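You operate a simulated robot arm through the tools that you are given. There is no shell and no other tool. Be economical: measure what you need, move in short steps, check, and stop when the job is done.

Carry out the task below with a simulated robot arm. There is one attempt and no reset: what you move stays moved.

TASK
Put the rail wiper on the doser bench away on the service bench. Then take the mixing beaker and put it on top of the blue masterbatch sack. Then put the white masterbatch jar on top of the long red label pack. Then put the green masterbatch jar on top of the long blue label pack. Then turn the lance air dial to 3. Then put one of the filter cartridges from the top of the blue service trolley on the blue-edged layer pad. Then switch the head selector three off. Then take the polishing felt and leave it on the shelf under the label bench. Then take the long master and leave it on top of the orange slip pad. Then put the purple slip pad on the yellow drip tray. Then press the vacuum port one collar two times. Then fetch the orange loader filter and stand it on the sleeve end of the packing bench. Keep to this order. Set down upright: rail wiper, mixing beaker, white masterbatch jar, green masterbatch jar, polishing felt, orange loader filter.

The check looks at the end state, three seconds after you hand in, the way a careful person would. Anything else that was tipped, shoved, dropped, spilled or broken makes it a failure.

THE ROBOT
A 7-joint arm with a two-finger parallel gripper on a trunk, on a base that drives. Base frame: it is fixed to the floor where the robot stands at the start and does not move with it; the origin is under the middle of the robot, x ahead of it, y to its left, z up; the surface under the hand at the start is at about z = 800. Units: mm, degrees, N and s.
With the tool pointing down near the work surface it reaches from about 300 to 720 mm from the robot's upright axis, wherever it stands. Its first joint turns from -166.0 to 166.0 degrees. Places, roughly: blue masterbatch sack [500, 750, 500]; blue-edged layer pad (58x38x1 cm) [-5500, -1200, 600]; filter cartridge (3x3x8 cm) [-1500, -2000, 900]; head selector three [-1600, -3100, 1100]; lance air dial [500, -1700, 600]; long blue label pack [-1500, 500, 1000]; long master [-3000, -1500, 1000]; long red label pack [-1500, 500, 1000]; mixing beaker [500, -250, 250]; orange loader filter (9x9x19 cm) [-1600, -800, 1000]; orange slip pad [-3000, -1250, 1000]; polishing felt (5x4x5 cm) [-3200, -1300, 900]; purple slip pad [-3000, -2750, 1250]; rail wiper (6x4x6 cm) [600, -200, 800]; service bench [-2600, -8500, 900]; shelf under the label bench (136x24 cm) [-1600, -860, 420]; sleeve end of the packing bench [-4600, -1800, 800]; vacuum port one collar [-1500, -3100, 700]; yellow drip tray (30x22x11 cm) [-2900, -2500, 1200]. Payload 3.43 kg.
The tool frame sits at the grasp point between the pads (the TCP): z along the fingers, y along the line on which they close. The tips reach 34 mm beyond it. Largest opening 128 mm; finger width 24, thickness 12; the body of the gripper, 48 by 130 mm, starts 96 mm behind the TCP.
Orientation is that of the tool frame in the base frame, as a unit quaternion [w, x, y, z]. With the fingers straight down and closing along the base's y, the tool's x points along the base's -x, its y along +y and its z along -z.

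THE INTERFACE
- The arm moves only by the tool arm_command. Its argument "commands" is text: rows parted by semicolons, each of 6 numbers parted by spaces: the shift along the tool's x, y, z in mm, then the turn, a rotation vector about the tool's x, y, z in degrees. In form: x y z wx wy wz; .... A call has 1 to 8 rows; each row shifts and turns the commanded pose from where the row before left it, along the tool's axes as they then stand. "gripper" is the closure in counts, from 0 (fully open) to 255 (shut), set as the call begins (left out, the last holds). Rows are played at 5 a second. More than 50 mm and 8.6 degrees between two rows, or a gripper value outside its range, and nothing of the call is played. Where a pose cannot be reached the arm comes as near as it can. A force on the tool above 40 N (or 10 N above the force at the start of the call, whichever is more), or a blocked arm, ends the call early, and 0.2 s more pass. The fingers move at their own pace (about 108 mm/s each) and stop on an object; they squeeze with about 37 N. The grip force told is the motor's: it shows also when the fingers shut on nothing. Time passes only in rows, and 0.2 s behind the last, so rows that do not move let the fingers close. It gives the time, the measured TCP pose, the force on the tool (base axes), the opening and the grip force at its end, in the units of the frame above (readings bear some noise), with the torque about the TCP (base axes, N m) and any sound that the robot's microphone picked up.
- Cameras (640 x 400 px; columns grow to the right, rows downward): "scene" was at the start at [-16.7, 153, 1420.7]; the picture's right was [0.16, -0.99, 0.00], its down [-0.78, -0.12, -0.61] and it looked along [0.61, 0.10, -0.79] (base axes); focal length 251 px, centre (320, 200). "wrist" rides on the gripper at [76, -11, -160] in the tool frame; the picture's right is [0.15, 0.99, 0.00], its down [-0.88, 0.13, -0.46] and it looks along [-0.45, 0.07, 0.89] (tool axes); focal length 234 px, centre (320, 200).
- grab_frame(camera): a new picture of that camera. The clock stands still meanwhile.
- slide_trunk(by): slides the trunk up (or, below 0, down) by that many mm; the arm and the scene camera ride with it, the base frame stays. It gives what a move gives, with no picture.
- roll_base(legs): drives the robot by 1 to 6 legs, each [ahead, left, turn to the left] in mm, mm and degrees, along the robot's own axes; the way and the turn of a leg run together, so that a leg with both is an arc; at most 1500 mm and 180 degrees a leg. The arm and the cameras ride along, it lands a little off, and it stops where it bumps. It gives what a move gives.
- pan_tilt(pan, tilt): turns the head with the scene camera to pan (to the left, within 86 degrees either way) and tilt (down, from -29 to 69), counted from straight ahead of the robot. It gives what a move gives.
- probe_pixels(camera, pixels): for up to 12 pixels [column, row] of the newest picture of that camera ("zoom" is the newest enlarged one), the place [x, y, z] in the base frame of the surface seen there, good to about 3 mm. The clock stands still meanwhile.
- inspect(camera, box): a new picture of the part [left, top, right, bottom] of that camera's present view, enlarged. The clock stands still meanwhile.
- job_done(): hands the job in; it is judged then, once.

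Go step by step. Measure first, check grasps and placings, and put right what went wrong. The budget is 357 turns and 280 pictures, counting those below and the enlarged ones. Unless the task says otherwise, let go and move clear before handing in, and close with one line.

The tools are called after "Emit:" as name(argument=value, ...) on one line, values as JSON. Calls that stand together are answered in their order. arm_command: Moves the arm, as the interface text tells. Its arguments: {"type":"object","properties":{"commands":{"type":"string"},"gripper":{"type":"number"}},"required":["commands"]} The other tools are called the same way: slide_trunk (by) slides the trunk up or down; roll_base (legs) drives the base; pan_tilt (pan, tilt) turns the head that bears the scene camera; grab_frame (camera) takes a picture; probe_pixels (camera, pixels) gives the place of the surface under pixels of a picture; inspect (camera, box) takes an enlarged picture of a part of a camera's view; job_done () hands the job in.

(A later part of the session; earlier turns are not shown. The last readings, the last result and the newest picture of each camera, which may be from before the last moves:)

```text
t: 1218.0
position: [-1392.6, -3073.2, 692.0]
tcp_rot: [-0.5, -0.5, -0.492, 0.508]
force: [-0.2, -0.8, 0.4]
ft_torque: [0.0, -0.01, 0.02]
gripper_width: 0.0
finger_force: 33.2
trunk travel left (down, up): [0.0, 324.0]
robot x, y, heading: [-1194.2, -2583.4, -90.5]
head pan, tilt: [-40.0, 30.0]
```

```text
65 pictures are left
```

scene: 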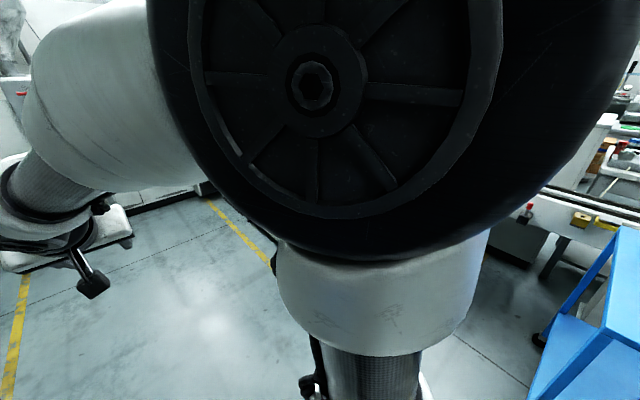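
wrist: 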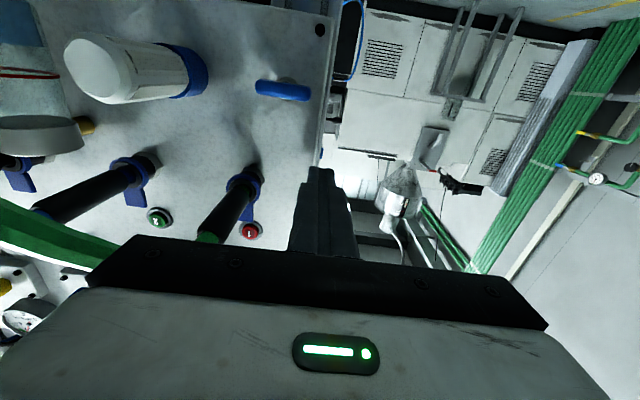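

I see hoses in blue collars, with "1" (red) and "2" (green) discs. Backing the tool off 110 mm for a proper view.

Emit:
arm_command(commands="0 0 -40 0 0 0; 0 0 -40 0 0 0; 0 0 -40 0 0 0; 0 0 0 0 0 0")

Emit:
grab_frame(camera="wrist")

Emit:
pan_tilt(pan=-25, tilt=40)

Emit:
grab_frame(camera="scene")

```text
t: 1219.0
position: [-1399.1, -2957.9, 706.9]
tcp_rot: [-0.499, -0.501, -0.493, 0.507]
force: [-0.2, -0.6, -0.3]
ft_torque: [-0.02, -0.01, 0.0]
gripper_width: 0.0
finger_force: 32.9
out of reach, approached as far as the arm can: row 2, 3
trunk travel left (down, up): [0.0, 324.0]
robot x, y, heading: [-1197.1, -2579.5, -90.3]
head pan, tilt: [-40.0, 30.0]
```

```text
64 pictures are left
```

wrist: 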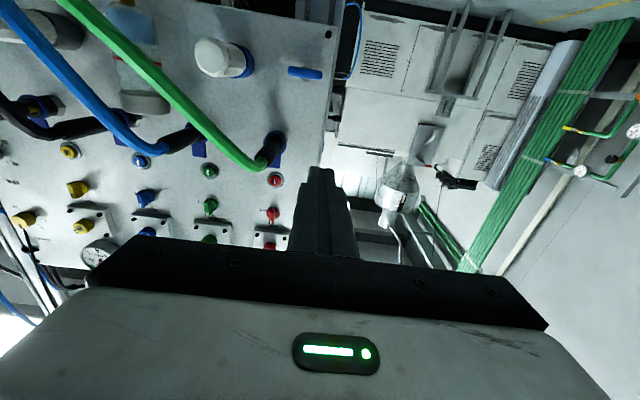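

```text
t: 1219.7
position: [-1399.2, -2957.7, 706.6]
tcp_rot: [-0.499, -0.5, -0.493, 0.508]
force: [0.6, -1.2, -0.1]
ft_torque: [0.0, 0.01, 0.01]
gripper_width: 0.0
finger_force: 33.0
trunk travel left (down, up): [0.0, 324.0]
robot x, y, heading: [-1197.6, -2582.6, -90.5]
head pan, tilt: [-25.0, 40.0]
```

```text
63 pictures are left
```

scene: 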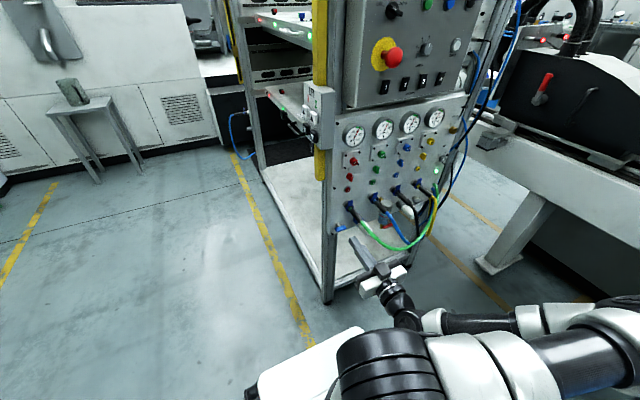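

Zooming onto port one from both cameras.

Emit:
inspect(camera="scene", box=[325, 180, 445, 250])

Emit:
inspect(camera="wrist", box=[160, 40, 340, 200])

Emit:
probe_pixels(camera="zoom", pixels=[[425, 345], [430, 370], [470, 335], [400, 375], [500, 110], [380, 360], [440, 200], [300, 130], [460, 390], [425, 395]])

```text
5.33 times, centred on (385, 215) of scene
```

zoom: 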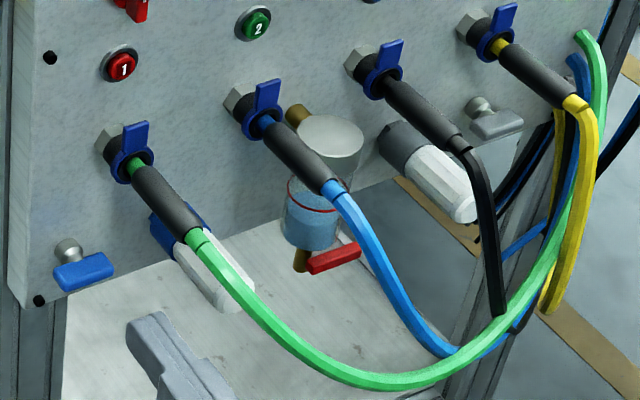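

```text
2.50 times, centred on (250, 120) of wrist
```

zoom: 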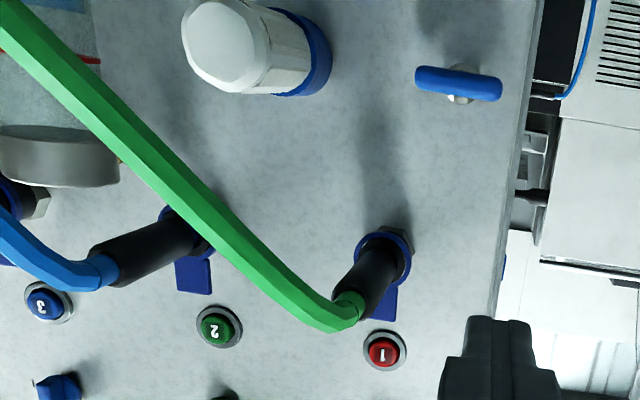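

```text
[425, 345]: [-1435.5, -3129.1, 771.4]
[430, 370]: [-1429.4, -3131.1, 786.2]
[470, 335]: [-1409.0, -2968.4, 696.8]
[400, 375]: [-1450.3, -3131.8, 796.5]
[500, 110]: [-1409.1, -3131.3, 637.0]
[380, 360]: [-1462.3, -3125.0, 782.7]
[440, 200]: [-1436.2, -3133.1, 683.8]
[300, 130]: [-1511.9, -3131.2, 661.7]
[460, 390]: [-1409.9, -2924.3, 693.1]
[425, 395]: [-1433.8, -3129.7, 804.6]
```

Port one: blue collar ring with an upright tab (wrist zoom (383,300)). Probing it.

Emit:
probe_pixels(camera="zoom", pixels=[[385, 305], [390, 292], [376, 312], [400, 245], [410, 262], [385, 232], [362, 240], [372, 265], [350, 310], [393, 310], [383, 350]])

Emit:
inspect(camera="scene", box=[335, 192, 375, 232])

Emit:
probe_pixels(camera="zoom", pixels=[[255, 140], [270, 110], [240, 170], [225, 200], [290, 130], [300, 200], [270, 180], [200, 150]])

```text
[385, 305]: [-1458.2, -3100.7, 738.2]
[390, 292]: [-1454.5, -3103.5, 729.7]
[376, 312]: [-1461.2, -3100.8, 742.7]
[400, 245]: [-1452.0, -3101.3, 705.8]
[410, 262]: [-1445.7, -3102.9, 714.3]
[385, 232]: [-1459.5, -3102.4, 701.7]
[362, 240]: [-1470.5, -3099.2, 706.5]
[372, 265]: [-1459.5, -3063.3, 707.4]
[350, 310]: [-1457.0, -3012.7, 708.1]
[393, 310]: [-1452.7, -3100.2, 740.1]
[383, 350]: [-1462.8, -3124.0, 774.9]
```

```text
10.00 times, centred on (355, 212) of scene
```

zoom: 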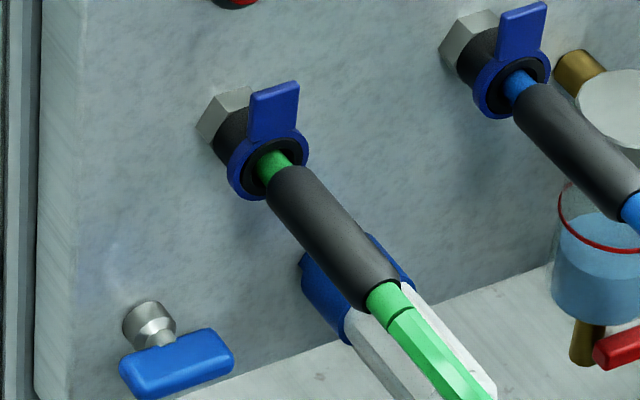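

```text
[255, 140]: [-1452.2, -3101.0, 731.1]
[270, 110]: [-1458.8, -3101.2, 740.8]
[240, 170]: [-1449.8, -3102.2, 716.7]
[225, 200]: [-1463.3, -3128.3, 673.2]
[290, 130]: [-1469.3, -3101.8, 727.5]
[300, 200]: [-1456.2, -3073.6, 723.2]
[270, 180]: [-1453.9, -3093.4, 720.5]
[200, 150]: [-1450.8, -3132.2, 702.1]
```

Tab: x≈-1459, z 725–750, front y≈-3101, above the hose. I'll raise first, move west over the hose, then approach with the tip at z≈750.

Emit:
arm_command(commands="-23 0 0 0 0 0; -22 0 0 0 0 0; 0 -30 0 0 0 0; 0 -30 0 0 0 0; 0 0 0 0 0 0")

Emit:
inspect(camera="scene", box=[320, 180, 420, 260])

Emit:
grab_frame(camera="wrist")

```text
t: 1220.9
position: [-1461.0, -2954.4, 749.6]
tcp_rot: [-0.499, -0.5, -0.492, 0.509]
force: [0.6, 0.6, -0.1]
ft_torque: [0.02, 0.02, -0.01]
gripper_width: 0.0
finger_force: 32.9
trunk travel left (down, up): [0.0, 324.0]
robot x, y, heading: [-1196.0, -2581.5, -90.4]
head pan, tilt: [-25.0, 40.0]
```

```text
5.00 times, centred on (370, 220) of scene
```

zoom: 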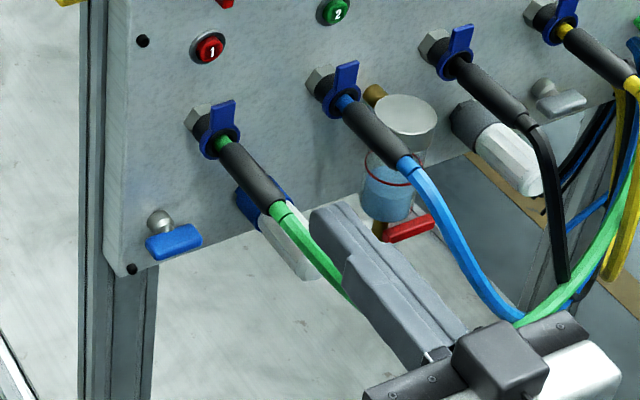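

```text
58 pictures are left
```

wrist: 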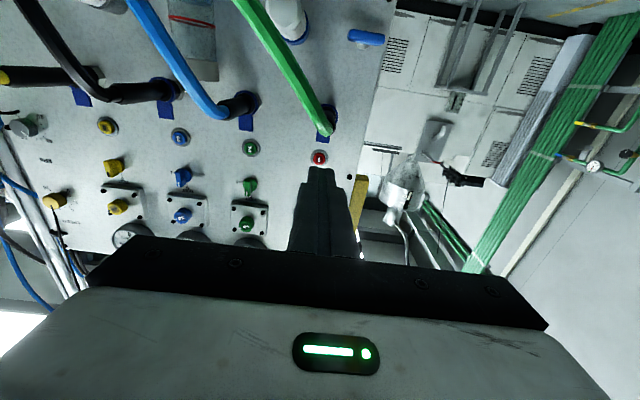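

Lined up with the tab. Advancing to just before contact.

Emit:
arm_command(commands="0 2 35 0 0 0; 0 0 35 0 0 0; 0 0 34 0 0 0; 0 0 0 0 0 0")

Emit:
inspect(camera="scene", box=[335, 180, 395, 230])

```text
t: 1221.9
position: [-1457.8, -3060.5, 753.0]
tcp_rot: [-0.5, -0.499, -0.492, 0.508]
force: [-0.3, -0.1, 0.3]
ft_torque: [0.0, -0.01, -0.01]
gripper_width: 0.0
finger_force: 32.3
trunk travel left (down, up): [0.0, 324.0]
robot x, y, heading: [-1197.8, -2582.8, -90.5]
head pan, tilt: [-25.0, 40.0]
```

```text
8.00 times, centred on (365, 205) of scene
```

zoom: 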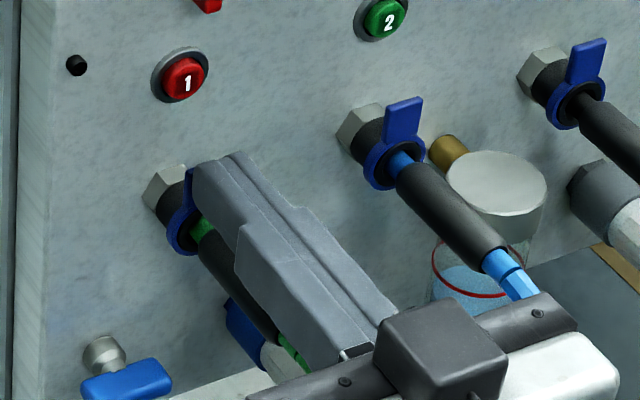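

Lowering 4 mm and pressing in 2 mm steps.

Emit:
arm_command(commands="4 0 2 0 0 0; 0 0 2 0 0 0; 0 0 2 0 0 0; 0 0 2 0 0 0; 0 0 0 0 0 0")

Emit:
arm_command(commands="0 0 2 0 0 0; 0 0 2 0 0 0; 0 0 0 0 0 0")

```text
t: 1223.1
position: [-1459.1, -3066.2, 747.8]
tcp_rot: [-0.499, -0.5, -0.493, 0.508]
force: [0.5, 0.8, 0.1]
ft_torque: [0.03, 0.03, -0.01]
gripper_width: 0.0
finger_force: 32.7
trunk travel left (down, up): [0.0, 324.0]
robot x, y, heading: [-1196.5, -2580.0, -90.4]
head pan, tilt: [-25.0, 40.0]
```

```text
t: 1223.9
position: [-1459.1, -3072.1, 749.7]
tcp_rot: [-0.5, -0.5, -0.492, 0.508]
force: [1.3, 6.2, -2.2]
ft_torque: [0.15, -0.03, 0.09]
gripper_width: 0.2
finger_force: 32.9
trunk travel left (down, up): [0.0, 324.0]
robot x, y, heading: [-1199.8, -2582.6, -90.3]
head pan, tilt: [-25.0, 40.0]
```

Contact with a spring (6 N). Pressing further.

Emit:
arm_command(commands="0 0 1.5 0 0 0; 0 0 1.5 0 0 0; 0 0 1 0 0 0; 0 0 0 0 0 0")

Emit:
inspect(camera="scene", box=[335, 180, 395, 230])

```text
t: 1224.9
position: [-1459.0, -3075.3, 749.3]
tcp_rot: [-0.5, -0.5, -0.493, 0.507]
force: [6.3, 21.5, -5.3]
ft_torque: [0.37, -0.1, 0.21]
gripper_width: 0.0
finger_force: 33.5
trunk travel left (down, up): [0.0, 324.0]
robot x, y, heading: [-1196.6, -2582.7, -90.6]
head pan, tilt: [-25.0, 40.0]
```

```text
8.00 times, centred on (365, 205) of scene
```

zoom: 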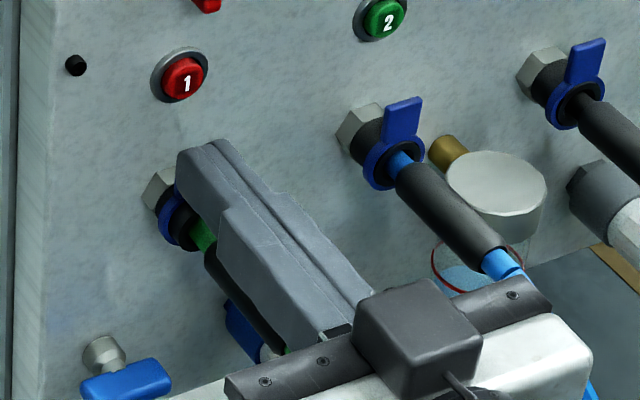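

The collar is pushed in against the nut (21 N) – press one. Backing off fully, then pressing a second time.

Emit:
arm_command(commands="0 0 -6 0 0 0; 0 0 -8 0 0 0; 0 0 -4 0 0 0; 0 0 0 0 0 0; 0 0 0 0 0 0")

Emit:
inspect(camera="scene", box=[335, 180, 395, 230])

Emit:
arm_command(commands="0 0 4 0 0 0; 0 0 4 0 0 0; 0 0 4 0 0 0; 0 0 3 0 0 0; 0 0 2 0 0 0; 0 0 1 0 0 0; 0 0 0 0 0 0")

Emit:
arm_command(commands="0 0 -6 0 0 0; 0 0 -8 0 0 0; 0 0 -10 0 0 0; 0 0 0 0 0 0")

Emit:
inspect(camera="scene", box=[335, 180, 395, 230])

```text
t: 1226.1
position: [-1459.6, -3058.3, 749.2]
tcp_rot: [-0.5, -0.499, -0.492, 0.508]
force: [-0.4, -0.6, -0.4]
ft_torque: [0.02, 0.04, -0.03]
gripper_width: 0.0
finger_force: 33.1
trunk travel left (down, up): [0.0, 324.0]
robot x, y, heading: [-1204.4, -2581.9, -90.4]
head pan, tilt: [-25.0, 40.0]
```

```text
8.00 times, centred on (365, 205) of scene
```

zoom: 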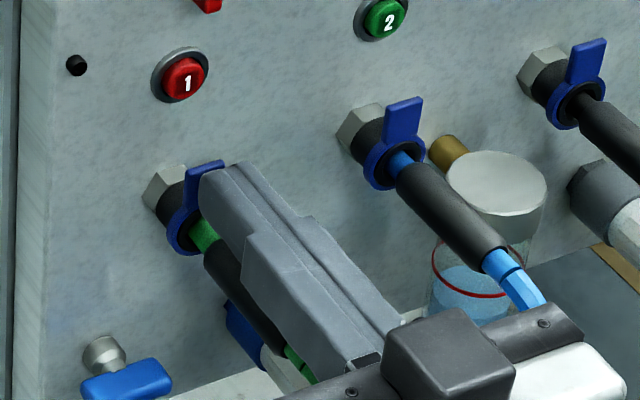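

```text
t: 1227.7
position: [-1458.9, -3074.1, 749.1]
tcp_rot: [-0.5, -0.5, -0.492, 0.508]
force: [0.1, 21.3, -0.8]
ft_torque: [0.23, -0.02, -0.02]
gripper_width: 0.1
finger_force: 33.0
trunk travel left (down, up): [0.0, 324.0]
robot x, y, heading: [-1196.8, -2582.7, -90.6]
head pan, tilt: [-25.0, 40.0]
```

```text
t: 1228.7
position: [-1459.2, -3051.5, 749.7]
tcp_rot: [-0.5, -0.5, -0.492, 0.508]
force: [-1.1, 0.4, 0.7]
ft_torque: [-0.02, 0.01, 0.03]
gripper_width: 0.2
finger_force: 32.8
trunk travel left (down, up): [0.0, 324.0]
robot x, y, heading: [-1200.0, -2585.0, -90.6]
head pan, tilt: [-25.0, 40.0]
```

```text
8.00 times, centred on (365, 205) of scene
```

zoom: 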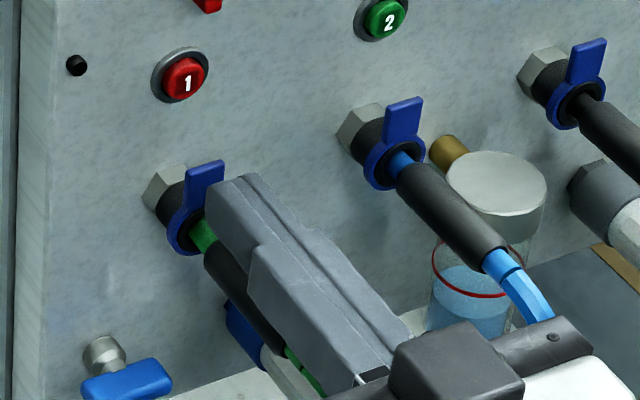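

Both presses bottomed out and the collar returned. Now the loader filter: backing away from the panel and restoring the arm.

Emit:
arm_command(commands="0 0 -40 0 0 0; -20 0 -40 0 0 0; 0 0 0 0 0 0")

Emit:
roll_base(legs=[[0, 600, 0.5]])

Emit:
slide_trunk(by=220)

Emit:
arm_command(commands="-20 30 0 0 7.5 0; -20 30 0 0 7.5 0; -20 30 0 0 7.5 0; -20 30 0 0 7.5 0; -20 30 0 0 7.5 0; -20 30 0 0 7.5 0; -20 30 0 0 7.5 0; -20 30 0 0 7.5 0", gripper=0)

Emit:
arm_command(commands="-20 20 0 0 7.5 0; -20 0 0 0 7.5 0; -20 0 -20 0 7.5 0; 0 0 -30 0 7.5 0; 0 0 -30 0 0 0; 0 0 -30 0 0 0; 0 0 0 0 0 0")

```text
t: 1229.5
position: [-1455.8, -2971.4, 767.7]
tcp_rot: [-0.501, -0.499, -0.492, 0.508]
force: [0.2, 0.5, 0.1]
ft_torque: [0.01, 0.0, -0.01]
gripper_width: 0.0
finger_force: 34.1
trunk travel left (down, up): [0.0, 324.0]
robot x, y, heading: [-1197.6, -2583.8, -90.3]
head pan, tilt: [-25.0, 40.0]
```

```text
t: 1235.9
position: [-839.9, -2975.7, 766.5]
tcp_rot: [-0.502, -0.497, -0.494, 0.506]
force: [0.4, -0.1, -0.2]
ft_torque: [-0.02, -0.05, 0.01]
gripper_width: 0.1
finger_force: 32.9
trunk travel left (down, up): [0.0, 324.0]
robot x, y, heading: [-586.3, -2584.2, -89.9]
head pan, tilt: [-25.0, 40.0]
```

```text
t: 1238.2
position: [-837.9, -2975.8, 987.9]
tcp_rot: [-0.502, -0.498, -0.494, 0.507]
force: [0.3, -0.3, 0.4]
ft_torque: [0.02, 0.0, 0.0]
gripper_width: 0.0
finger_force: 32.9
trunk travel left (down, up): [-220.0, 104.0]
robot x, y, heading: [-585.0, -2581.3, -89.9]
head pan, tilt: [-25.0, 40.0]
```

```text
t: 1240.0
position: [-646.8, -3080.4, 1117.1]
tcp_rot: [0.187, 0.686, 0.678, -0.19]
force: [0.6, 0.0, -0.6]
ft_torque: [0.01, 0.01, -0.03]
gripper_width: 128.0
finger_force: 0.0
out of reach, approached as far as the arm can: row 2, 3, 4
trunk travel left (down, up): [-220.0, 104.0]
robot x, y, heading: [-581.8, -2582.5, -90.1]
head pan, tilt: [-25.0, 40.0]
```

```text
t: 1241.6
position: [-628.6, -3124.7, 1248.4]
tcp_rot: [0.005, 0.71, 0.704, -0.006]
force: [0.7, 0.3, 0.5]
ft_torque: [0.01, -0.05, 0.02]
gripper_width: 127.8
finger_force: 0.1
trunk travel left (down, up): [-220.0, 104.0]
robot x, y, heading: [-586.4, -2584.8, -89.8]
head pan, tilt: [-25.0, 40.0]
```

Emit:
roll_base(legs=[[0, 0, -90], [0, -860, 0], [0, -850, 0]])

Emit:
pan_tilt(pan=10, tilt=30)

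Emit:
grab_frame(camera="scene")

```text
t: 1262.0
position: [-1153.5, -861.4, 1248.5]
tcp_rot: [0.0, 1.0, 0.0, -0.008]
force: [-0.2, 0.6, 0.6]
ft_torque: [0.0, 0.01, -0.01]
gripper_width: 127.8
finger_force: 0.0
trunk travel left (down, up): [-220.0, 104.0]
robot x, y, heading: [-614.4, -899.6, -179.3]
head pan, tilt: [-25.0, 40.0]
```

```text
t: 1263.0
position: [-1154.2, -861.1, 1249.5]
tcp_rot: [0.0, 1.0, 0.001, -0.008]
force: [-0.3, -0.2, 1.4]
ft_torque: [-0.03, 0.02, 0.05]
gripper_width: 127.9
finger_force: 0.1
trunk travel left (down, up): [-220.0, 104.0]
robot x, y, heading: [-613.8, -899.8, -179.4]
head pan, tilt: [10.0, 30.0]
```

```text
53 pictures are left
```

scene: 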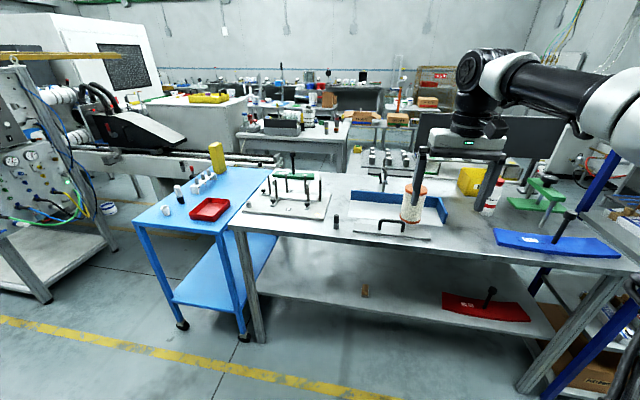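

Emit:
inspect(camera="scene", box=[340, 140, 480, 260])

Emit:
probe_pixels(camera="scene", pixels=[[411, 205], [403, 205], [420, 205], [411, 188], [411, 182], [411, 218], [435, 200], [385, 210], [400, 224], [385, 235], [492, 200]])

Emit:
inspect(camera="scene", box=[180, 80, 260, 120])

```text
3.33 times, centred on (410, 200) of scene
```

zoom: 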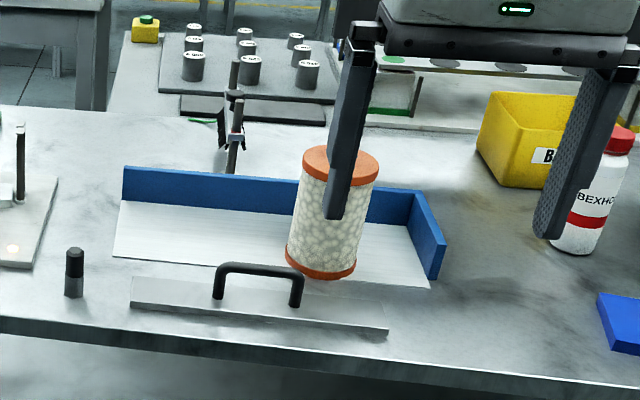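

```text
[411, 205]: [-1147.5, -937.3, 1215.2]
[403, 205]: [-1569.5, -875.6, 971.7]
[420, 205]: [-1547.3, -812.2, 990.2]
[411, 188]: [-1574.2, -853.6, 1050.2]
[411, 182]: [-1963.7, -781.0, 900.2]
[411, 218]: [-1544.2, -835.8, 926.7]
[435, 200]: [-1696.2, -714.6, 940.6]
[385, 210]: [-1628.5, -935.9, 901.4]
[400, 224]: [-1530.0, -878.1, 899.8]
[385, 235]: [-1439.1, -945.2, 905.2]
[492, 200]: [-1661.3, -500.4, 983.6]
```

```text
8.00 times, centred on (220, 100) of scene
```

zoom: 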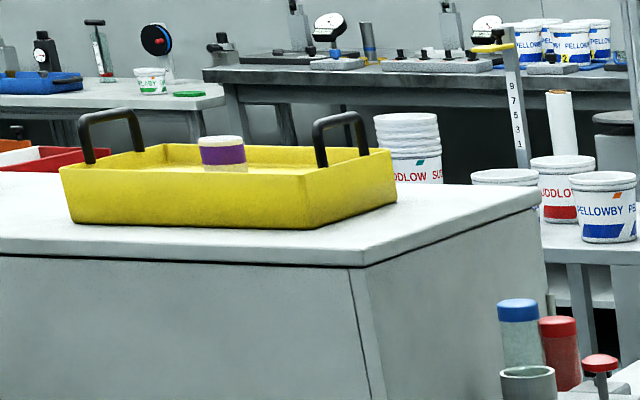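

Tray and purple pad are fine in the background. Filter centre ≈(-1589,-835), z 900–~1090. Driving 395 mm forward and viewing from above.

Emit:
roll_base(legs=[[385, 0, -0.7]])

Emit:
arm_command(commands="0 -25 0 0 0 0; 0 0 0 0 0 0")

Emit:
grab_frame(camera="wrist")

```text
t: 1265.5
position: [-1539.3, -858.3, 1247.2]
tcp_rot: [0.0, 1.0, -0.005, -0.008]
force: [0.0, 0.5, -0.1]
ft_torque: [0.01, 0.01, -0.03]
gripper_width: 128.1
finger_force: 0.0
trunk travel left (down, up): [-220.0, 104.0]
robot x, y, heading: [-1002.9, -899.8, 179.6]
head pan, tilt: [10.0, 30.0]
```

```text
t: 1266.1
position: [-1539.2, -832.9, 1249.0]
tcp_rot: [0.0, 1.0, -0.005, -0.008]
force: [0.1, -0.3, -0.1]
ft_torque: [-0.04, 0.0, 0.03]
gripper_width: 128.0
finger_force: 0.0
trunk travel left (down, up): [-220.0, 104.0]
robot x, y, heading: [-999.2, -899.9, 180.1]
head pan, tilt: [10.0, 30.0]
```

```text
50 pictures are left
```

wrist: 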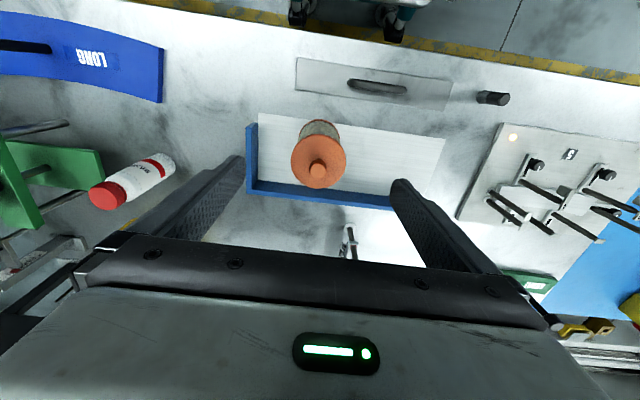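

Emit:
probe_pixels(camera="wrist", pixels=[[318, 152], [293, 158], [345, 158], [318, 140], [318, 185], [317, 172], [318, 128], [255, 170], [300, 190]])

```text
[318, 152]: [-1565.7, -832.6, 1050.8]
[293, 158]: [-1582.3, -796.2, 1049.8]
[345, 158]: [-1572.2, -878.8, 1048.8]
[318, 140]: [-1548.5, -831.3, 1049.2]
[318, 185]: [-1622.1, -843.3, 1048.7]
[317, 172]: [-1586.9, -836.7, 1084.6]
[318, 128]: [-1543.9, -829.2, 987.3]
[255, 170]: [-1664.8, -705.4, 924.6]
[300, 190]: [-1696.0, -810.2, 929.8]
```

Filter axis (-1588,-837), cap top 1049, knob 1085. Descending to z≈1035 around the cap.

Emit:
arm_command(commands="-25 2 0 0 0 0; -24 2 0 0 0 0; 0 0 40 0 0 0; 0 0 40 0 0 0; 0 0 40 0 0 0; 0 0 40 0 0 0; 0 0 0 0 0 0")

Emit:
inspect(camera="wrist", box=[160, 60, 480, 260])

```text
t: 1267.7
position: [-1589.9, -835.5, 1088.0]
tcp_rot: [0.0, 1.0, -0.006, -0.009]
force: [-0.2, -0.6, 0.7]
ft_torque: [0.01, 0.0, 0.02]
gripper_width: 127.7
finger_force: 0.1
trunk travel left (down, up): [-220.0, 104.0]
robot x, y, heading: [-998.6, -901.9, 180.0]
head pan, tilt: [10.0, 30.0]
```

```text
2.00 times, centred on (320, 160) of wrist
```

zoom: 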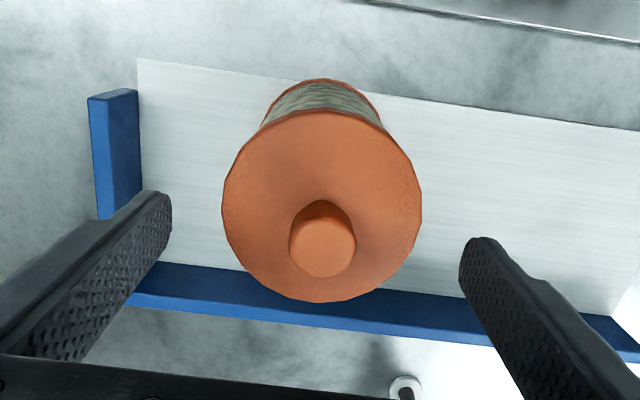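

Emit:
arm_command(commands="0 0 30 0 0 0; 0 0 23 0 0 0; 0 0 0 0 0 0")

Emit:
arm_command(commands="0 0 0 0 0 0; 0 0 0 0 0 0; 0 0 0 0 0 0; 0 0 0 0 0 0", gripper=255)

Emit:
arm_command(commands="0 0 -3 0 0 0; 0 0 -6 0 0 0; 0 0 -10 0 0 0; 0 0 -20 0 0 0; 0 0 -30 0 0 0; 0 0 -40 0 0 0; 0 0 -40 0 0 0; 0 0 0 0 0 0")

Emit:
grab_frame(camera="wrist")

```text
t: 1268.5
position: [-1591.7, -838.3, 1035.0]
tcp_rot: [0.0, 1.0, -0.005, -0.01]
force: [0.0, 0.2, 0.3]
ft_torque: [0.02, -0.01, 0.02]
gripper_width: 128.2
finger_force: 0.1
trunk travel left (down, up): [-220.0, 104.0]
robot x, y, heading: [-999.5, -902.1, 179.5]
head pan, tilt: [10.0, 30.0]
```

```text
t: 1269.5
position: [-1590.1, -838.1, 1036.5]
tcp_rot: [0.001, 1.0, -0.005, -0.008]
force: [0.0, 0.8, 0.2]
ft_torque: [0.01, 0.01, 0.04]
gripper_width: 88.6
finger_force: 36.9
trunk travel left (down, up): [-220.0, 104.0]
robot x, y, heading: [-996.8, -901.8, 179.7]
head pan, tilt: [10.0, 30.0]
```

```text
t: 1271.3
position: [-1588.7, -836.9, 1185.2]
tcp_rot: [0.0, 1.0, -0.005, -0.008]
force: [-0.1, 0.2, -2.2]
ft_torque: [-0.01, 0.03, 0.02]
gripper_width: 88.7
finger_force: 36.7
trunk travel left (down, up): [-220.0, 104.0]
robot x, y, heading: [-1000.8, -902.4, 179.7]
head pan, tilt: [10.0, 30.0]
```

```text
48 pictures are left
```

wrist: 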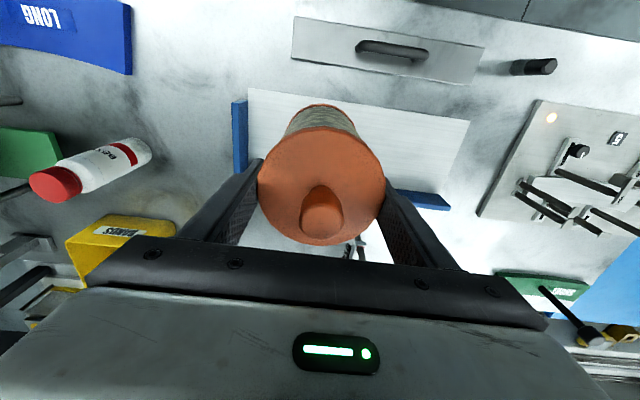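

Filter held (bottom ≈136 mm below TCP). Retracting and driving to the packing bench.

Emit:
arm_command(commands="30 0 0 0 0 0; 40 0 0 0 0 0; 20 0 0 0 0 0; 0 0 0 0 0 0")

Emit:
roll_base(legs=[[-450, 0, 0], [0, -1150, 0], [0, -1110, 0]])

```text
t: 1272.3
position: [-1498.1, -839.2, 1182.2]
tcp_rot: [0.0, 1.0, -0.005, -0.007]
force: [0.4, -0.5, -1.9]
ft_torque: [-0.01, 0.03, -0.01]
gripper_width: 88.8
finger_force: 37.1
trunk travel left (down, up): [-220.0, 104.0]
robot x, y, heading: [-999.4, -900.2, 179.9]
head pan, tilt: [10.0, 30.0]
```

```text
t: 1296.6
position: [-1059.7, 1436.8, 1182.2]
tcp_rot: [0.0, 1.0, -0.004, -0.008]
force: [-0.1, -0.5, -1.6]
ft_torque: [-0.01, 0.04, 0.01]
gripper_width: 88.5
finger_force: 36.8
trunk travel left (down, up): [-220.0, 104.0]
robot x, y, heading: [-557.1, 1376.0, -179.8]
head pan, tilt: [10.0, 30.0]
```

Emit:
roll_base(legs=[[1340, 0, -0.2], [800, 430, 0], [1170, 0, 0], [0, 0, 90], [1200, 0, 0], [900, 0, 0]])

Emit:
pan_tilt(pan=-40, tilt=25)

Emit:
grab_frame(camera="scene")

```text
t: 1327.4
position: [-4074.5, -1612.7, 1182.7]
tcp_rot: [0.005, 0.726, 0.688, -0.005]
force: [-1.1, 0.2, -1.2]
ft_torque: [-0.01, -0.02, 0.02]
gripper_width: 88.2
finger_force: 37.4
trunk travel left (down, up): [-220.0, 104.0]
robot x, y, heading: [-3989.9, -1115.4, -92.9]
head pan, tilt: [10.0, 30.0]
```

```text
t: 1328.6
position: [-4073.3, -1613.5, 1181.5]
tcp_rot: [0.005, 0.727, 0.687, -0.006]
force: [-0.3, 0.0, -2.0]
ft_torque: [-0.05, -0.03, 0.0]
gripper_width: 88.0
finger_force: 37.4
trunk travel left (down, up): [-220.0, 104.0]
robot x, y, heading: [-3987.9, -1117.6, -92.6]
head pan, tilt: [-40.0, 25.0]
```

```text
47 pictures are left
```

scene: 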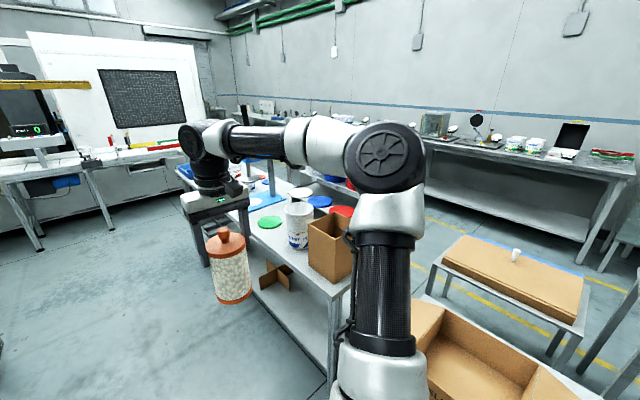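

Emit:
inspect(camera="scene", box=[230, 170, 380, 300])

Emit:
probe_pixels(camera="scene", pixels=[[330, 240], [312, 235], [345, 275], [300, 235], [271, 222], [298, 260], [340, 210], [255, 240], [310, 270]])

```text
3.08 times, centred on (305, 235) of scene
```

zoom: 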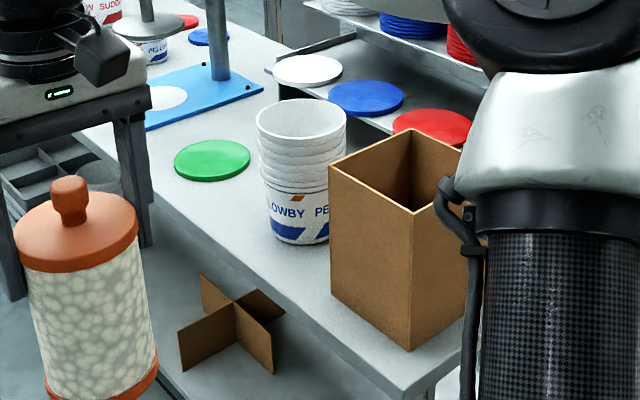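

```text
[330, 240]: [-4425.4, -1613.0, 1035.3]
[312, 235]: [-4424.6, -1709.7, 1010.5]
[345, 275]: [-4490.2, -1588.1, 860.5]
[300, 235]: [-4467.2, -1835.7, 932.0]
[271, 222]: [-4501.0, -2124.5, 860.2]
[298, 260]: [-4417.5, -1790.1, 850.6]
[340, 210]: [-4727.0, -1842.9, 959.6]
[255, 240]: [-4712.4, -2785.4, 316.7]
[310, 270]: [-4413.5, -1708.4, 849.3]
```

Need a clearer view of the bench's north ("sleeve") end. Driving further south and looking west.

Emit:
roll_base(legs=[[900, 60, 2.7]])

Emit:
pan_tilt(pan=-86, tilt=30)

Emit:
grab_frame(camera="scene")

```text
t: 1333.3
position: [-4002.4, -2508.4, 1183.1]
tcp_rot: [0.005, 0.707, 0.707, -0.005]
force: [0.2, 0.9, -2.0]
ft_torque: [0.0, -0.02, 0.02]
gripper_width: 88.3
finger_force: 37.0
trunk travel left (down, up): [-220.0, 104.0]
robot x, y, heading: [-3942.2, -2005.9, -89.5]
head pan, tilt: [-40.0, 25.0]
```

```text
t: 1334.4
position: [-4001.4, -2507.5, 1182.7]
tcp_rot: [0.006, 0.707, 0.707, -0.006]
force: [0.6, -0.5, -2.2]
ft_torque: [0.01, 0.0, -0.01]
gripper_width: 88.2
finger_force: 37.1
trunk travel left (down, up): [-220.0, 104.0]
robot x, y, heading: [-3945.2, -2008.4, -89.8]
head pan, tilt: [-85.9, 30.0]
```

```text
45 pictures are left
```

scene: 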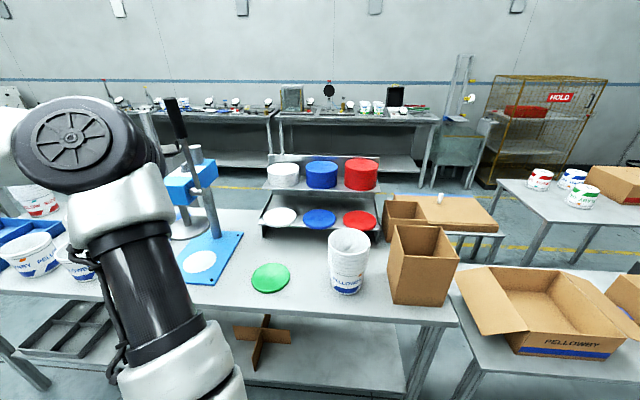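

Emit:
inspect(camera="scene", box=[240, 190, 480, 330])

Emit:
probe_pixels(camera="scene", pixels=[[310, 265], [310, 290], [375, 300], [378, 262], [300, 245], [345, 290], [335, 245], [395, 285], [440, 275], [360, 225], [270, 222], [455, 315]])

```text
2.67 times, centred on (360, 260) of scene
```

zoom: 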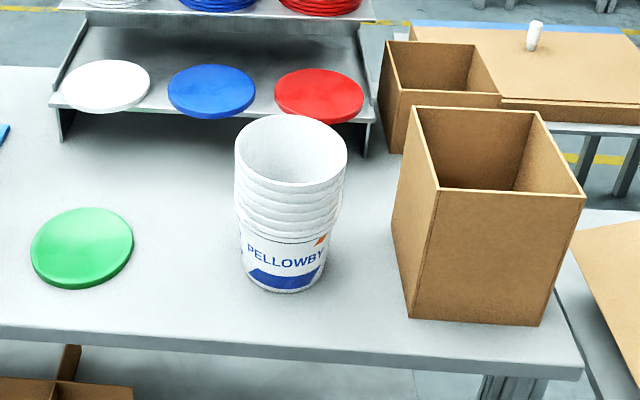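

```text
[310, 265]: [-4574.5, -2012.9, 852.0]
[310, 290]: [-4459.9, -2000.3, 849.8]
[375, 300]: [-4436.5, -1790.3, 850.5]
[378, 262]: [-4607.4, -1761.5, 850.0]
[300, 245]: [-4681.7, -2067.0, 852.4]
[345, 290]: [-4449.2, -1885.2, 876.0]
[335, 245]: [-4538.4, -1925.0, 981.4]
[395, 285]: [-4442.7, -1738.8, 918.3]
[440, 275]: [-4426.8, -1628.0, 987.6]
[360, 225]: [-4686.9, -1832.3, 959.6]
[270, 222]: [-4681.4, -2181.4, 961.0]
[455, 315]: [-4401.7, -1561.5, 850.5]
```

Emit:
probe_pixels(camera="zoom", pixels=[[396, 145], [400, 110], [420, 130], [418, 112], [437, 188], [400, 240], [412, 312], [390, 180], [378, 200], [365, 150], [385, 60], [450, 95]])

```text
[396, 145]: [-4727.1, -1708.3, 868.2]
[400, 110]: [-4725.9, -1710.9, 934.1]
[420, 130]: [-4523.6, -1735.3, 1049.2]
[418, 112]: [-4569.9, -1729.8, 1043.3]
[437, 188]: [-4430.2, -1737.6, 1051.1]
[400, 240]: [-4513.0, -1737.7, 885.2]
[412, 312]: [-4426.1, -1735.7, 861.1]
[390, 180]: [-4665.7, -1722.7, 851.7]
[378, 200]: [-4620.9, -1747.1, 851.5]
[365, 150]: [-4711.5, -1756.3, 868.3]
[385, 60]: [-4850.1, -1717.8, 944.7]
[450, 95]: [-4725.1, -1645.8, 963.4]
```

Free spot (-4605,-1787) between tall box (top 1050), cups and rack. Raising, turning west there.

Emit:
slide_trunk(by=70)

Emit:
roll_base(legs=[[-160, 0, 0], [0, 0, -90.2]])

Emit:
grab_frame(camera="wrist")

Emit:
pan_tilt(pan=10, tilt=35)

Emit:
grab_frame(camera="scene")

```text
t: 1335.5
position: [-4002.5, -2508.0, 1251.1]
tcp_rot: [0.005, 0.708, 0.706, -0.005]
force: [-0.6, -0.2, -2.1]
ft_torque: [-0.04, 0.03, 0.02]
gripper_width: 88.4
finger_force: 37.5
trunk travel left (down, up): [-290.0, 34.0]
robot x, y, heading: [-3946.9, -2008.2, -89.6]
head pan, tilt: [-85.9, 30.0]
```

```text
t: 1340.9
position: [-4442.3, -1767.3, 1252.2]
tcp_rot: [0.0, 1.0, -0.02, -0.008]
force: [0.3, -0.3, -1.0]
ft_torque: [0.02, 0.04, 0.01]
gripper_width: 88.3
finger_force: 36.2
trunk travel left (down, up): [-290.0, 34.0]
robot x, y, heading: [-3944.1, -1846.3, 178.2]
head pan, tilt: [-85.9, 30.0]
```

```text
43 pictures are left
```

wrist: 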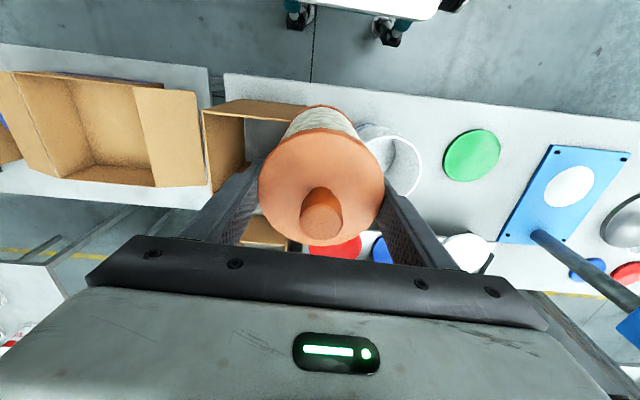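

```text
t: 1342.7
position: [-4441.3, -1768.7, 1252.3]
tcp_rot: [-0.001, 1.0, -0.021, -0.008]
force: [0.2, -0.2, -0.8]
ft_torque: [0.02, 0.0, -0.02]
gripper_width: 88.0
finger_force: 36.8
trunk travel left (down, up): [-290.0, 34.0]
robot x, y, heading: [-3946.3, -1849.1, 178.3]
head pan, tilt: [10.0, 35.0]
```

```text
42 pictures are left
```

scene: 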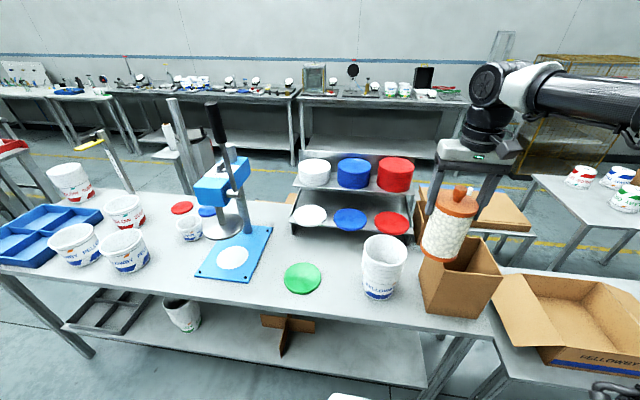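

Emit:
roll_base(legs=[[50, 0, 1.7]])

Emit:
arm_command(commands="-40 0 0 0 0 0; -40 0 0 0 0 0; -30 0 0 0 0 0; 0 0 0 0 0 0")

Emit:
inspect(camera="scene", box=[340, 140, 540, 320])

```text
t: 1343.6
position: [-4495.3, -1782.3, 1251.5]
tcp_rot: [0.0, 1.0, -0.006, -0.008]
force: [-0.5, -0.4, -1.5]
ft_torque: [-0.03, -0.02, 0.01]
gripper_width: 87.9
finger_force: 37.1
trunk travel left (down, up): [-290.0, 34.0]
robot x, y, heading: [-3996.7, -1846.5, 179.9]
head pan, tilt: [10.0, 35.0]
```

```text
t: 1344.6
position: [-4604.5, -1781.2, 1252.4]
tcp_rot: [0.0, 1.0, -0.007, -0.007]
force: [-0.2, 0.1, -2.0]
ft_torque: [-0.02, 0.01, 0.01]
gripper_width: 88.1
finger_force: 37.4
trunk travel left (down, up): [-290.0, 34.0]
robot x, y, heading: [-3995.7, -1845.4, 179.9]
head pan, tilt: [10.0, 35.0]
```

```text
2.22 times, centred on (440, 230) of scene
```

zoom: 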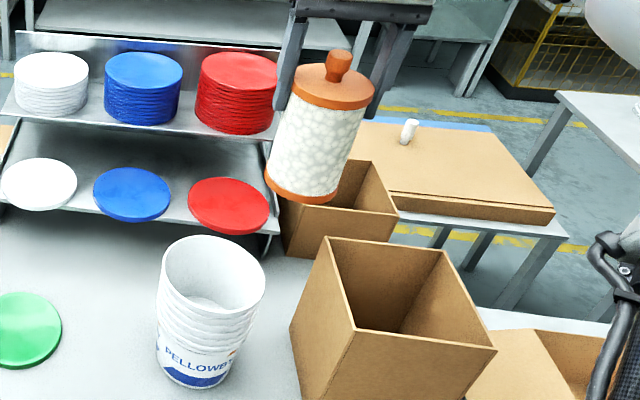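

Descending beside the box, in stages.

Emit:
arm_command(commands="0 6 40 0 0 0; 0 0 45 0 0 0; 0 0 45 0 0 0; 0 0 40 0 0 0; 0 0 0 0 0 0")

Emit:
grab_frame(camera="wrist")

Emit:
inspect(camera="scene", box=[340, 140, 540, 320])

```text
t: 1345.8
position: [-4606.8, -1787.0, 1082.9]
tcp_rot: [0.0, 1.0, -0.006, -0.008]
force: [-0.8, 0.0, -1.3]
ft_torque: [0.0, -0.02, 0.01]
gripper_width: 88.1
finger_force: 37.2
trunk travel left (down, up): [-290.0, 34.0]
robot x, y, heading: [-3995.8, -1844.8, 180.1]
head pan, tilt: [10.0, 35.0]
```

```text
40 pictures are left
```

wrist: 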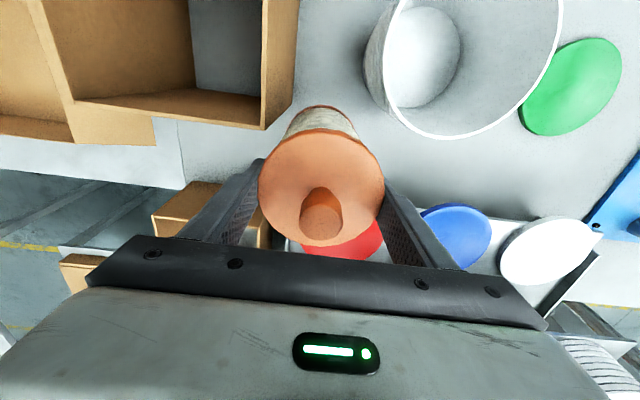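

```text
2.22 times, centred on (440, 230) of scene
```

zoom: 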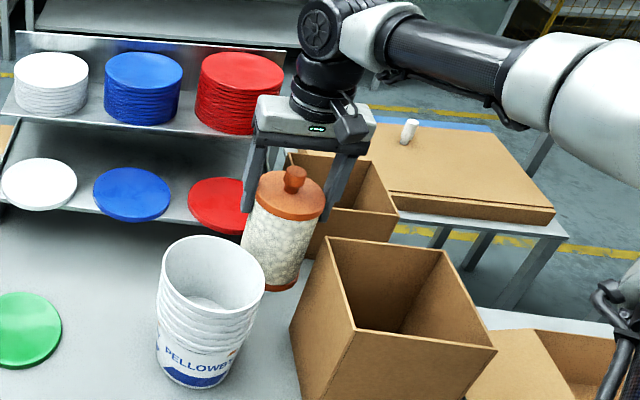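

Clear on all sides. Continuing down to near contact (~986).

Emit:
arm_command(commands="0 0 40 0 0 0; 0 0 35 0 0 0; 0 0 12 0 0 0; 0 0 0 0 0 0")

Emit:
arm_command(commands="0 0 3 0 0 0; 0 0 2 0 0 0; 0 0 1.5 0 0 0; 0 0 1 0 0 0; 0 0 0 0 0 0")

Emit:
inspect(camera="scene", box=[360, 180, 500, 300])

```text
t: 1346.8
position: [-4609.6, -1787.7, 996.0]
tcp_rot: [0.0, 1.0, -0.006, -0.009]
force: [-0.1, -0.3, -1.5]
ft_torque: [0.01, 0.03, 0.0]
gripper_width: 87.8
finger_force: 36.9
trunk travel left (down, up): [-290.0, 34.0]
robot x, y, heading: [-3996.1, -1847.2, 179.8]
head pan, tilt: [10.0, 35.0]
```

```text
t: 1348.0
position: [-4609.1, -1786.6, 989.6]
tcp_rot: [-0.001, 1.0, -0.006, -0.007]
force: [-0.2, -0.6, -1.6]
ft_torque: [-0.02, -0.04, 0.01]
gripper_width: 87.9
finger_force: 37.1
trunk travel left (down, up): [-290.0, 34.0]
robot x, y, heading: [-3996.2, -1849.7, 179.9]
head pan, tilt: [10.0, 35.0]
```

```text
3.33 times, centred on (430, 240) of scene
```

zoom: 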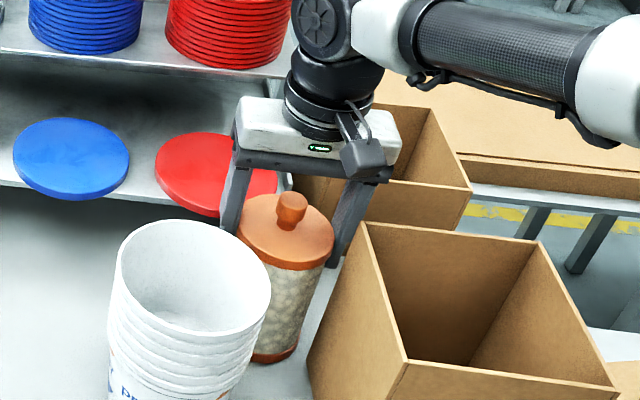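

Emit:
arm_command(commands="0 0 1.5 0 0 0; 0 0 1.5 0 0 0; 0 0 1 0 0 0; 0 0 0 0 0 0")

Emit:
arm_command(commands="0 0 0 0 0 0; 0 0 0 0 0 0; 0 0 0 0 0 0", gripper=52)

```text
t: 1349.0
position: [-4609.3, -1787.1, 986.7]
tcp_rot: [0.0, 1.0, -0.006, -0.01]
force: [-2.2, -0.5, 5.7]
ft_torque: [-0.14, 0.02, -0.01]
gripper_width: 87.8
finger_force: 37.0
trunk travel left (down, up): [-290.0, 34.0]
robot x, y, heading: [-3994.2, -1848.7, 180.3]
head pan, tilt: [10.0, 35.0]
```

```text
t: 1349.8
position: [-4607.9, -1785.4, 986.7]
tcp_rot: [0.0, 1.0, -0.006, -0.009]
force: [-1.0, -0.2, -0.4]
ft_torque: [0.0, 0.0, 0.01]
gripper_width: 101.9
finger_force: 0.1
trunk travel left (down, up): [-290.0, 34.0]
robot x, y, heading: [-3994.3, -1845.5, 179.9]
head pan, tilt: [10.0, 35.0]
```

Contact felt (5.7 N) and released. Lifting straight up.

Emit:
arm_command(commands="0 0 -15 0 0 0; 0 0 -25 0 0 0; 0 0 -40 0 0 0; 0 0 -45 0 0 0; 0 0 -45 0 0 0; 0 0 -45 0 0 0; 0 0 -45 0 0 0; 0 0 0 0 0 0")

Emit:
grab_frame(camera="wrist")

Emit:
grab_frame(camera="scene")

```text
t: 1351.6
position: [-4604.2, -1786.0, 1245.6]
tcp_rot: [0.0, 1.0, -0.006, -0.008]
force: [0.8, -0.1, 0.7]
ft_torque: [0.03, 0.0, -0.02]
gripper_width: 101.8
finger_force: 0.0
trunk travel left (down, up): [-290.0, 34.0]
robot x, y, heading: [-3995.1, -1845.2, 179.8]
head pan, tilt: [10.0, 35.0]
```

```text
37 pictures are left
```

wrist: 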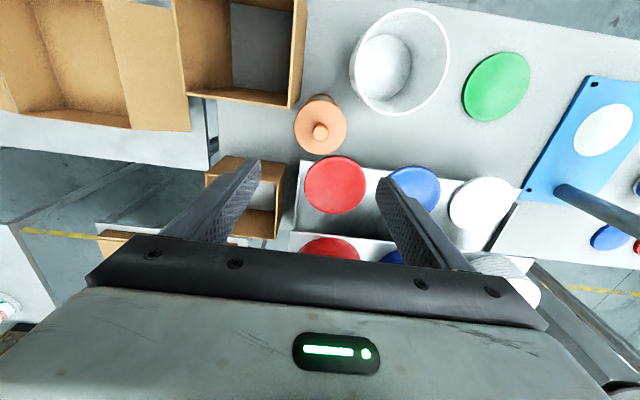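

```text
36 pictures are left
```

scene: 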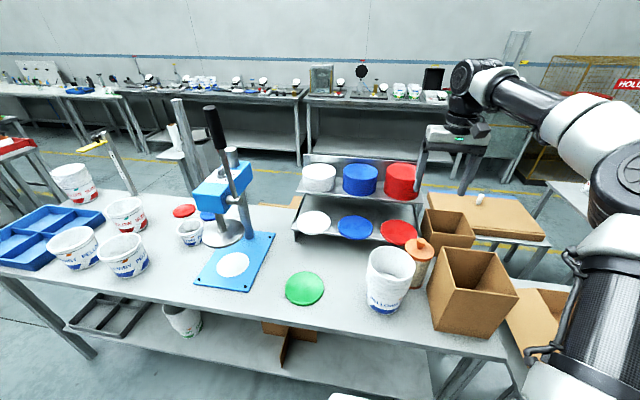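

The filter stands upright, nothing else disturbed. Moving clear, and checking the bin I bumped earlier.

Emit:
arm_command(commands="45 0 0 0 0 0; 45 0 0 0 0 0; 0 0 0 0 0 0")

Emit:
roll_base(legs=[[-150, 0, 0], [0, 0, -90], [1300, 0, 0], [1200, 0, 0], [0, 0, -60]])

Emit:
pan_tilt(pan=25, tilt=25)

Emit:
grab_frame(camera="scene")

```text
t: 1352.4
position: [-4513.1, -1789.1, 1245.5]
tcp_rot: [-0.001, 1.0, -0.006, -0.009]
force: [-0.1, 0.1, -0.2]
ft_torque: [0.02, 0.04, 0.01]
gripper_width: 101.8
finger_force: 0.1
trunk travel left (down, up): [-290.0, 34.0]
robot x, y, heading: [-3996.4, -1850.3, 179.7]
head pan, tilt: [10.0, 35.0]
```

```text
t: 1372.2
position: [-3240.7, 830.1, 1244.9]
tcp_rot: [0.007, -0.229, 0.973, 0.003]
force: [-0.3, 0.4, -0.2]
ft_torque: [0.01, -0.03, 0.01]
gripper_width: 102.0
finger_force: 0.1
trunk travel left (down, up): [-290.0, 34.0]
robot x, y, heading: [-3729.1, 644.3, 27.0]
head pan, tilt: [10.0, 35.0]
```

```text
t: 1373.0
position: [-3240.6, 829.6, 1244.6]
tcp_rot: [0.008, -0.229, 0.973, 0.002]
force: [0.3, -0.3, -0.5]
ft_torque: [0.01, 0.01, 0.0]
gripper_width: 101.7
finger_force: 0.0
trunk travel left (down, up): [-290.0, 34.0]
robot x, y, heading: [-3728.8, 641.0, 27.2]
head pan, tilt: [25.0, 25.0]
```

```text
35 pictures are left
```

scene: 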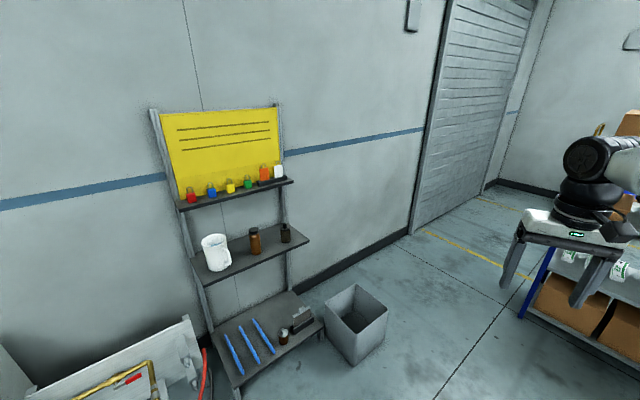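

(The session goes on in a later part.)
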